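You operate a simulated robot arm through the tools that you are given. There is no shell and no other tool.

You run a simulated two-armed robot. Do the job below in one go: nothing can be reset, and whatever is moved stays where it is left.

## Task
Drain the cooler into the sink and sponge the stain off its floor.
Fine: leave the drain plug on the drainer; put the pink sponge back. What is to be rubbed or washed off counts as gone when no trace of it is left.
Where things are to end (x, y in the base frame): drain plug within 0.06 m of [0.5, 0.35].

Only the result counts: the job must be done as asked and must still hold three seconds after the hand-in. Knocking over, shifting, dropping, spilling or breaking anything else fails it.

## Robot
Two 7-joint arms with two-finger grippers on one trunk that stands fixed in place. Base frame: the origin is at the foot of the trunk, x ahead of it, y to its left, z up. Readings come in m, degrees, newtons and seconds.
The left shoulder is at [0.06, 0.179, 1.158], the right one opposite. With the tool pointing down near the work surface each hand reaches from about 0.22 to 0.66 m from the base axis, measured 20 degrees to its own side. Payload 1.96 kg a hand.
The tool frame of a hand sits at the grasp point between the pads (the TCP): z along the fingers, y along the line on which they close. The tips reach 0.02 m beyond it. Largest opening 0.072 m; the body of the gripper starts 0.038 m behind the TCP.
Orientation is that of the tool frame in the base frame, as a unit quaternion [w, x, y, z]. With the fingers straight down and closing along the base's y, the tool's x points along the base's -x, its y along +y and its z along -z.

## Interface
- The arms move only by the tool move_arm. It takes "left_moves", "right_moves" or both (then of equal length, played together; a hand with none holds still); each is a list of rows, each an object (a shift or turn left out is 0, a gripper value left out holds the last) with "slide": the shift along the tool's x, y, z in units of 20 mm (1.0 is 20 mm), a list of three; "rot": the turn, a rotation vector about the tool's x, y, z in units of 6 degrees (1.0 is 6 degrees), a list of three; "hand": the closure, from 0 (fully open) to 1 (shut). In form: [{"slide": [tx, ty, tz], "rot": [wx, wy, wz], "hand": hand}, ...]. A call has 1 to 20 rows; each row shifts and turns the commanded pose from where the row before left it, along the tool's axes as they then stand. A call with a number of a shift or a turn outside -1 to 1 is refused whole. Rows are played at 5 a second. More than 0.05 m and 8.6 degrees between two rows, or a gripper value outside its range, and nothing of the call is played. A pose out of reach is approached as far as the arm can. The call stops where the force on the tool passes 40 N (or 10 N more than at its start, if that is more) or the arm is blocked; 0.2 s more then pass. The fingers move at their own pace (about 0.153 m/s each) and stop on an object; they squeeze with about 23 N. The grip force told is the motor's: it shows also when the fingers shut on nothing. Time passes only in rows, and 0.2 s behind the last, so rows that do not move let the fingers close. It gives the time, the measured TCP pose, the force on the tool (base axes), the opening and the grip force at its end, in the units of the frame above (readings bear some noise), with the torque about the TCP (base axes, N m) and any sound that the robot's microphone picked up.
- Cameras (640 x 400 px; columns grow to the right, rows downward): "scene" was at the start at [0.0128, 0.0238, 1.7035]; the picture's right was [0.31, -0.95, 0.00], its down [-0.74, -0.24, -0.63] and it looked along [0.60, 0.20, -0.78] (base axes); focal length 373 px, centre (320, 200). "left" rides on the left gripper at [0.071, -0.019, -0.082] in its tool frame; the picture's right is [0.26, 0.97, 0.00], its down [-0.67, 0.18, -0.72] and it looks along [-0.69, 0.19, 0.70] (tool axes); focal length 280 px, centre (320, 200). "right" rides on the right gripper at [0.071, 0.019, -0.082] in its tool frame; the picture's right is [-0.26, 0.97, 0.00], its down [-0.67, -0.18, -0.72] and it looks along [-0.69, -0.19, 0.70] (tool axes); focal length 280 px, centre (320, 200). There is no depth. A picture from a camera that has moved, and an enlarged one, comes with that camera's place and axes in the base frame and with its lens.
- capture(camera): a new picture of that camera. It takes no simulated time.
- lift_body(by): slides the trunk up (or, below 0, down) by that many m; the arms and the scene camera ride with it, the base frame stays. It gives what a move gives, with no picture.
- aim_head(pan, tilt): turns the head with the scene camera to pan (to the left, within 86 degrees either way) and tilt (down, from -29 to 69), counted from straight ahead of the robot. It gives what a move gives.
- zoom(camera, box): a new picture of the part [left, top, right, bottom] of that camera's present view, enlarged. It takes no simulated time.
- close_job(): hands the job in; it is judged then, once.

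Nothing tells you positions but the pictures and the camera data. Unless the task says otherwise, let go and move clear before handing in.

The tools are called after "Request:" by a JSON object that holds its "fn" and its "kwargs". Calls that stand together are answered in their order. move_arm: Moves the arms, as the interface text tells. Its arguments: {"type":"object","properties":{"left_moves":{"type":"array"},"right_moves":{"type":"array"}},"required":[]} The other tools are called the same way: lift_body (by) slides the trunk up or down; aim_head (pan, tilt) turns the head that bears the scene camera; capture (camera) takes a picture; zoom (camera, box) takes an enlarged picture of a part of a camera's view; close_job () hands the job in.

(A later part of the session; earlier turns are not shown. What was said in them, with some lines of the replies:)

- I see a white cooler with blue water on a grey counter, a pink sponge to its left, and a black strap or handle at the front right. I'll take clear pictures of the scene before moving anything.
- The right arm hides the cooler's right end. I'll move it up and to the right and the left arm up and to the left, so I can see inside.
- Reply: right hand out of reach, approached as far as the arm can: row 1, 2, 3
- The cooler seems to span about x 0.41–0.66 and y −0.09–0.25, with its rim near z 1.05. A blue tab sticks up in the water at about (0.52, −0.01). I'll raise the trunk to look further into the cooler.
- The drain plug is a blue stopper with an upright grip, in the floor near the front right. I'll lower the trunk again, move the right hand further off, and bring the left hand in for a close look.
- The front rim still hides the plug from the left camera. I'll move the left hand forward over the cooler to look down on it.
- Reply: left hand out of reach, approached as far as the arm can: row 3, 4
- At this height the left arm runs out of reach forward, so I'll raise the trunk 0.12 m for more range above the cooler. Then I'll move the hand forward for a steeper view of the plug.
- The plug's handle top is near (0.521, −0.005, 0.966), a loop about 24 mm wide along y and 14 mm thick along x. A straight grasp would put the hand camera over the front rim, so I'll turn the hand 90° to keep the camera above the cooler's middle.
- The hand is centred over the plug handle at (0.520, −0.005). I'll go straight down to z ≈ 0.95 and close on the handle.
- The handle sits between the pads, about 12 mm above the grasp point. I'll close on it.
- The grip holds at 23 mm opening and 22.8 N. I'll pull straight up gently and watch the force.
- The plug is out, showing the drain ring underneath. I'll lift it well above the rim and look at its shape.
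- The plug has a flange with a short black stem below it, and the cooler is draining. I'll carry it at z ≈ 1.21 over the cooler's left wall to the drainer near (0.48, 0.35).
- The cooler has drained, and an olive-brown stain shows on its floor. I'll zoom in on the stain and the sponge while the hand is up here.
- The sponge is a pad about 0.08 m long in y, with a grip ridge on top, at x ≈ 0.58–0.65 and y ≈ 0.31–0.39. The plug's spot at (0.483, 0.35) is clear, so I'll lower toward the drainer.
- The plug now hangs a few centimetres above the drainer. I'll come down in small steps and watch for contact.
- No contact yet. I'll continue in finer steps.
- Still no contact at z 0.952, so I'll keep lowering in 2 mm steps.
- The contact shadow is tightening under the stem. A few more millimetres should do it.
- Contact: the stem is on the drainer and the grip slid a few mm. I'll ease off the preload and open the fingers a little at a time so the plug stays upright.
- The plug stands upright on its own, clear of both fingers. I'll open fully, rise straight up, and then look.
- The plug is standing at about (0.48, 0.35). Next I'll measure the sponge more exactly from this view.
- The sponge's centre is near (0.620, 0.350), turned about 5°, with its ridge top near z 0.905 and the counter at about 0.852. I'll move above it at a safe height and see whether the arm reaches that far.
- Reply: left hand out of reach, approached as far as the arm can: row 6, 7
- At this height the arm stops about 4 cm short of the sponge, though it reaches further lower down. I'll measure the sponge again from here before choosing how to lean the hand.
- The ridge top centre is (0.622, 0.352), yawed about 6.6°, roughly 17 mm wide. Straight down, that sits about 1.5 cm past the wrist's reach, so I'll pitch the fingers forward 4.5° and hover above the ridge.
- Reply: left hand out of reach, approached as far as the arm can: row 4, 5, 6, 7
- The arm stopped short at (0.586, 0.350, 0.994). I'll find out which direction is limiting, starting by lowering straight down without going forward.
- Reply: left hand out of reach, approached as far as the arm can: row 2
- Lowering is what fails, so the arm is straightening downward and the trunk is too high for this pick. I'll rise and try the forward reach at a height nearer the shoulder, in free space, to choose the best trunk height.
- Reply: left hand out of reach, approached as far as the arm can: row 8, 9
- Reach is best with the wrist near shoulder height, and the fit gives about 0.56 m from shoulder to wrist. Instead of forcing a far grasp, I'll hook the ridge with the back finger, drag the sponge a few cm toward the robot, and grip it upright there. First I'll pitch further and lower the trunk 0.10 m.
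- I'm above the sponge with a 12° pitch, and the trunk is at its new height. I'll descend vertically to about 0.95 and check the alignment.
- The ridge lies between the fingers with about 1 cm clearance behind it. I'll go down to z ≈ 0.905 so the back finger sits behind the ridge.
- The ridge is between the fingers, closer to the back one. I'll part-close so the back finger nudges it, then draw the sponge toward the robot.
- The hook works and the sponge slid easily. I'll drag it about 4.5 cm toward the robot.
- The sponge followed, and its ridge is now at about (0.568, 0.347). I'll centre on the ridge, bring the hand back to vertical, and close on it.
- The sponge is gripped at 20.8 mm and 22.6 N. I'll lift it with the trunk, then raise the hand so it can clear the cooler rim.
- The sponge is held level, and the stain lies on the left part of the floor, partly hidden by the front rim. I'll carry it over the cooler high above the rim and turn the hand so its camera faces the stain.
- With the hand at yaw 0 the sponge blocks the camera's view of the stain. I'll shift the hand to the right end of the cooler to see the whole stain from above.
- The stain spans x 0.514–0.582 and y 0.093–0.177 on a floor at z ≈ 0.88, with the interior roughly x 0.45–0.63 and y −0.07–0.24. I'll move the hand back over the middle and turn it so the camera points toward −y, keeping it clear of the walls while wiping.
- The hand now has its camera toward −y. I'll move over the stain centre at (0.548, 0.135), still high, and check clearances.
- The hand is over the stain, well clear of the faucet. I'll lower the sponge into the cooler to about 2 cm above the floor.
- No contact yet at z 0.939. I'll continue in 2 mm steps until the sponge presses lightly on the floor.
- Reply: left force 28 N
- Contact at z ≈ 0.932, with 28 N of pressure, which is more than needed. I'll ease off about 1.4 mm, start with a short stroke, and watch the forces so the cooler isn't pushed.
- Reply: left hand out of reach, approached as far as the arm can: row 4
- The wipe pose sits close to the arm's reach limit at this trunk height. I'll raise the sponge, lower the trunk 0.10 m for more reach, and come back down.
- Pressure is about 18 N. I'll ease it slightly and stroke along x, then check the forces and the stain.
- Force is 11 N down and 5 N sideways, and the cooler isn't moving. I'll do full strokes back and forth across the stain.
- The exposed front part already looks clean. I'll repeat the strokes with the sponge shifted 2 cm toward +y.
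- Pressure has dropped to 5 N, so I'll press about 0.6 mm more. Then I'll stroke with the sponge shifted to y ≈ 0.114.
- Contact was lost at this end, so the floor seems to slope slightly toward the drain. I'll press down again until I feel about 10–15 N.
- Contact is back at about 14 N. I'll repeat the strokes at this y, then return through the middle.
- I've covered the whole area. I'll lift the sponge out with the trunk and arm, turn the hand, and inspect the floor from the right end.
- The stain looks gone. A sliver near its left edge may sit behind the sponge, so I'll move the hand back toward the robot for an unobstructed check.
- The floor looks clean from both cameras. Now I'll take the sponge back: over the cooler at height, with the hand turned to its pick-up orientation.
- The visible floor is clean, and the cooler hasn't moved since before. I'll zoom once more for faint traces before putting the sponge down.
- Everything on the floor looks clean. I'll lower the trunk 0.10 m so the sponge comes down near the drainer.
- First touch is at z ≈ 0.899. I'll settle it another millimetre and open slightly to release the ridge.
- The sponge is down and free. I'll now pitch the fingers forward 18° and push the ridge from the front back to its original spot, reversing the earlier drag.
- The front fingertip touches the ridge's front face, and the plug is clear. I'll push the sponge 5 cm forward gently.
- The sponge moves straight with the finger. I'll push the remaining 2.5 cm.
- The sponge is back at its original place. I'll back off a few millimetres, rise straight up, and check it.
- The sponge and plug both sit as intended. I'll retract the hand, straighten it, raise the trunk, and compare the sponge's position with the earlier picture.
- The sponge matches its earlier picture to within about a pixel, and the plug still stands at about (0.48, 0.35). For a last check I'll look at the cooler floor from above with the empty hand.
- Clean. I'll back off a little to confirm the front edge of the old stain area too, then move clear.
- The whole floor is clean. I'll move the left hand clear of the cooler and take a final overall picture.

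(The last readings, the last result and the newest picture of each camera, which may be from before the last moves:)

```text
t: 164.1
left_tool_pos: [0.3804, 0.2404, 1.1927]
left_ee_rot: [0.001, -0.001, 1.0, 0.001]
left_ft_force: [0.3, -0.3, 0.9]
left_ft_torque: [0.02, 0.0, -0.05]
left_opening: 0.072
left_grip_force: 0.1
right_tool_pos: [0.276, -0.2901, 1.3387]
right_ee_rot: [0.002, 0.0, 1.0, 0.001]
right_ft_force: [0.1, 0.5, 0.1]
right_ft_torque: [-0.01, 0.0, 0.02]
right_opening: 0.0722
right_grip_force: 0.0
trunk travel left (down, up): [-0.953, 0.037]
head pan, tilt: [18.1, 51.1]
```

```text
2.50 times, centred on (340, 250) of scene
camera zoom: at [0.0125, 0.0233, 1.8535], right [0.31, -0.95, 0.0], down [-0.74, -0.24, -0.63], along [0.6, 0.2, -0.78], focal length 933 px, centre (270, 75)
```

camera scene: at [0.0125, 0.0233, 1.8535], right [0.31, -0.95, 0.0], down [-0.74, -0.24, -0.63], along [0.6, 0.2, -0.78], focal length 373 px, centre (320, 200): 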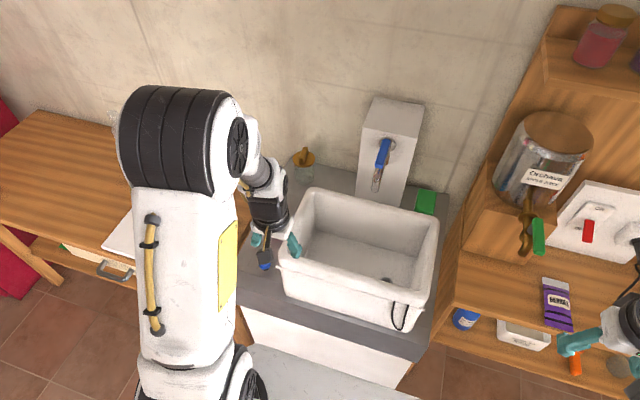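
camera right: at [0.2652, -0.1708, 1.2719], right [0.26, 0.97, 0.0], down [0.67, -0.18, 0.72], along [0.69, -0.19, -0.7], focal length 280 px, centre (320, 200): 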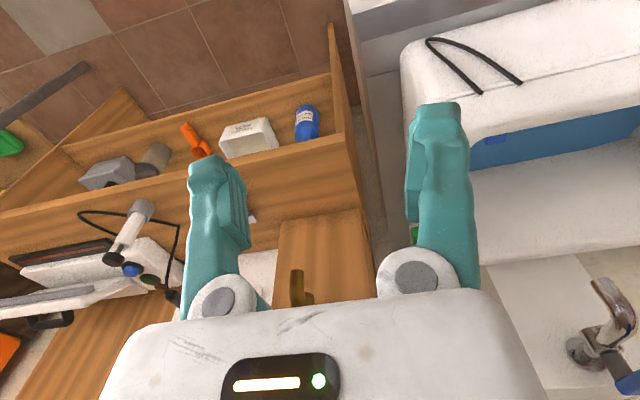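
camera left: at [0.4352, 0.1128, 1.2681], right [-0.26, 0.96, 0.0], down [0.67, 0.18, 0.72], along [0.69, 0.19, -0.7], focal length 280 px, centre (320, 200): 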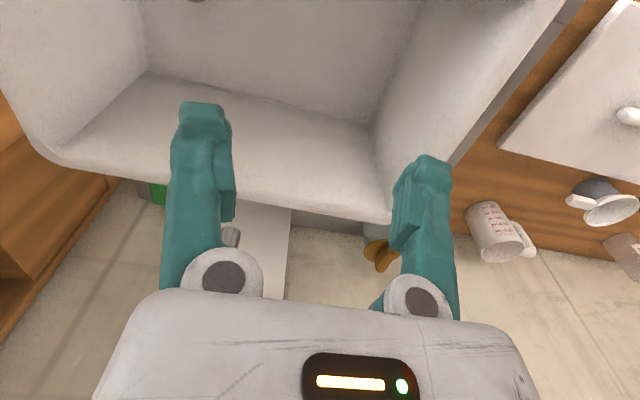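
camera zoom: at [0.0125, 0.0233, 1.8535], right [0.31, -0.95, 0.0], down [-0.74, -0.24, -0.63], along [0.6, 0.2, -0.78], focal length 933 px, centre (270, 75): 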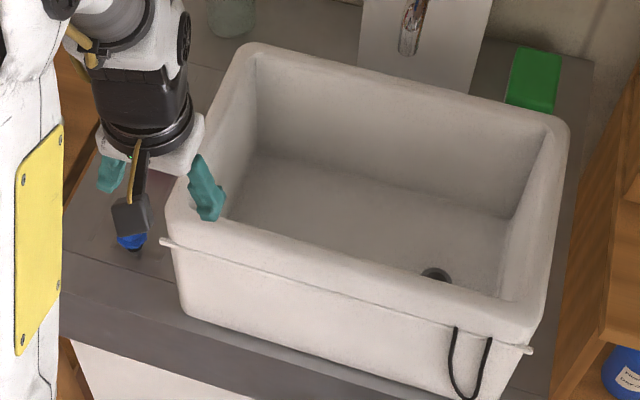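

The cooler is drained and its floor is clean, the plug stands on the drainer at about (0.48, 0.35), and the sponge is back in its place. Both hands are empty and clear, so I'm handing the job in.

Request:
{"fn": "close_job", "kwargs": {}}

```text
The job is handed in.
```

The cooler is drained into the sink and the stain is gone from its floor. I checked the whole floor with the hand camera afterwards and saw no trace of it.

- **Drain plug:** it stands upright on the drainer at about (0.48, 0.35), about 2 cm from the target point and inside the 0.06 m limit.
- **Pink sponge:** it is back in its original place, matching its earlier picture to within about a pixel. It lay just out of reach for an upright grip, so I dragged it about 5 cm closer to pick it up and pushed it back afterwards.
- **Everything else:** the cooler did not shift, and I saw nothing else moved, knocked over or spilled. Both hands are empty and clear.
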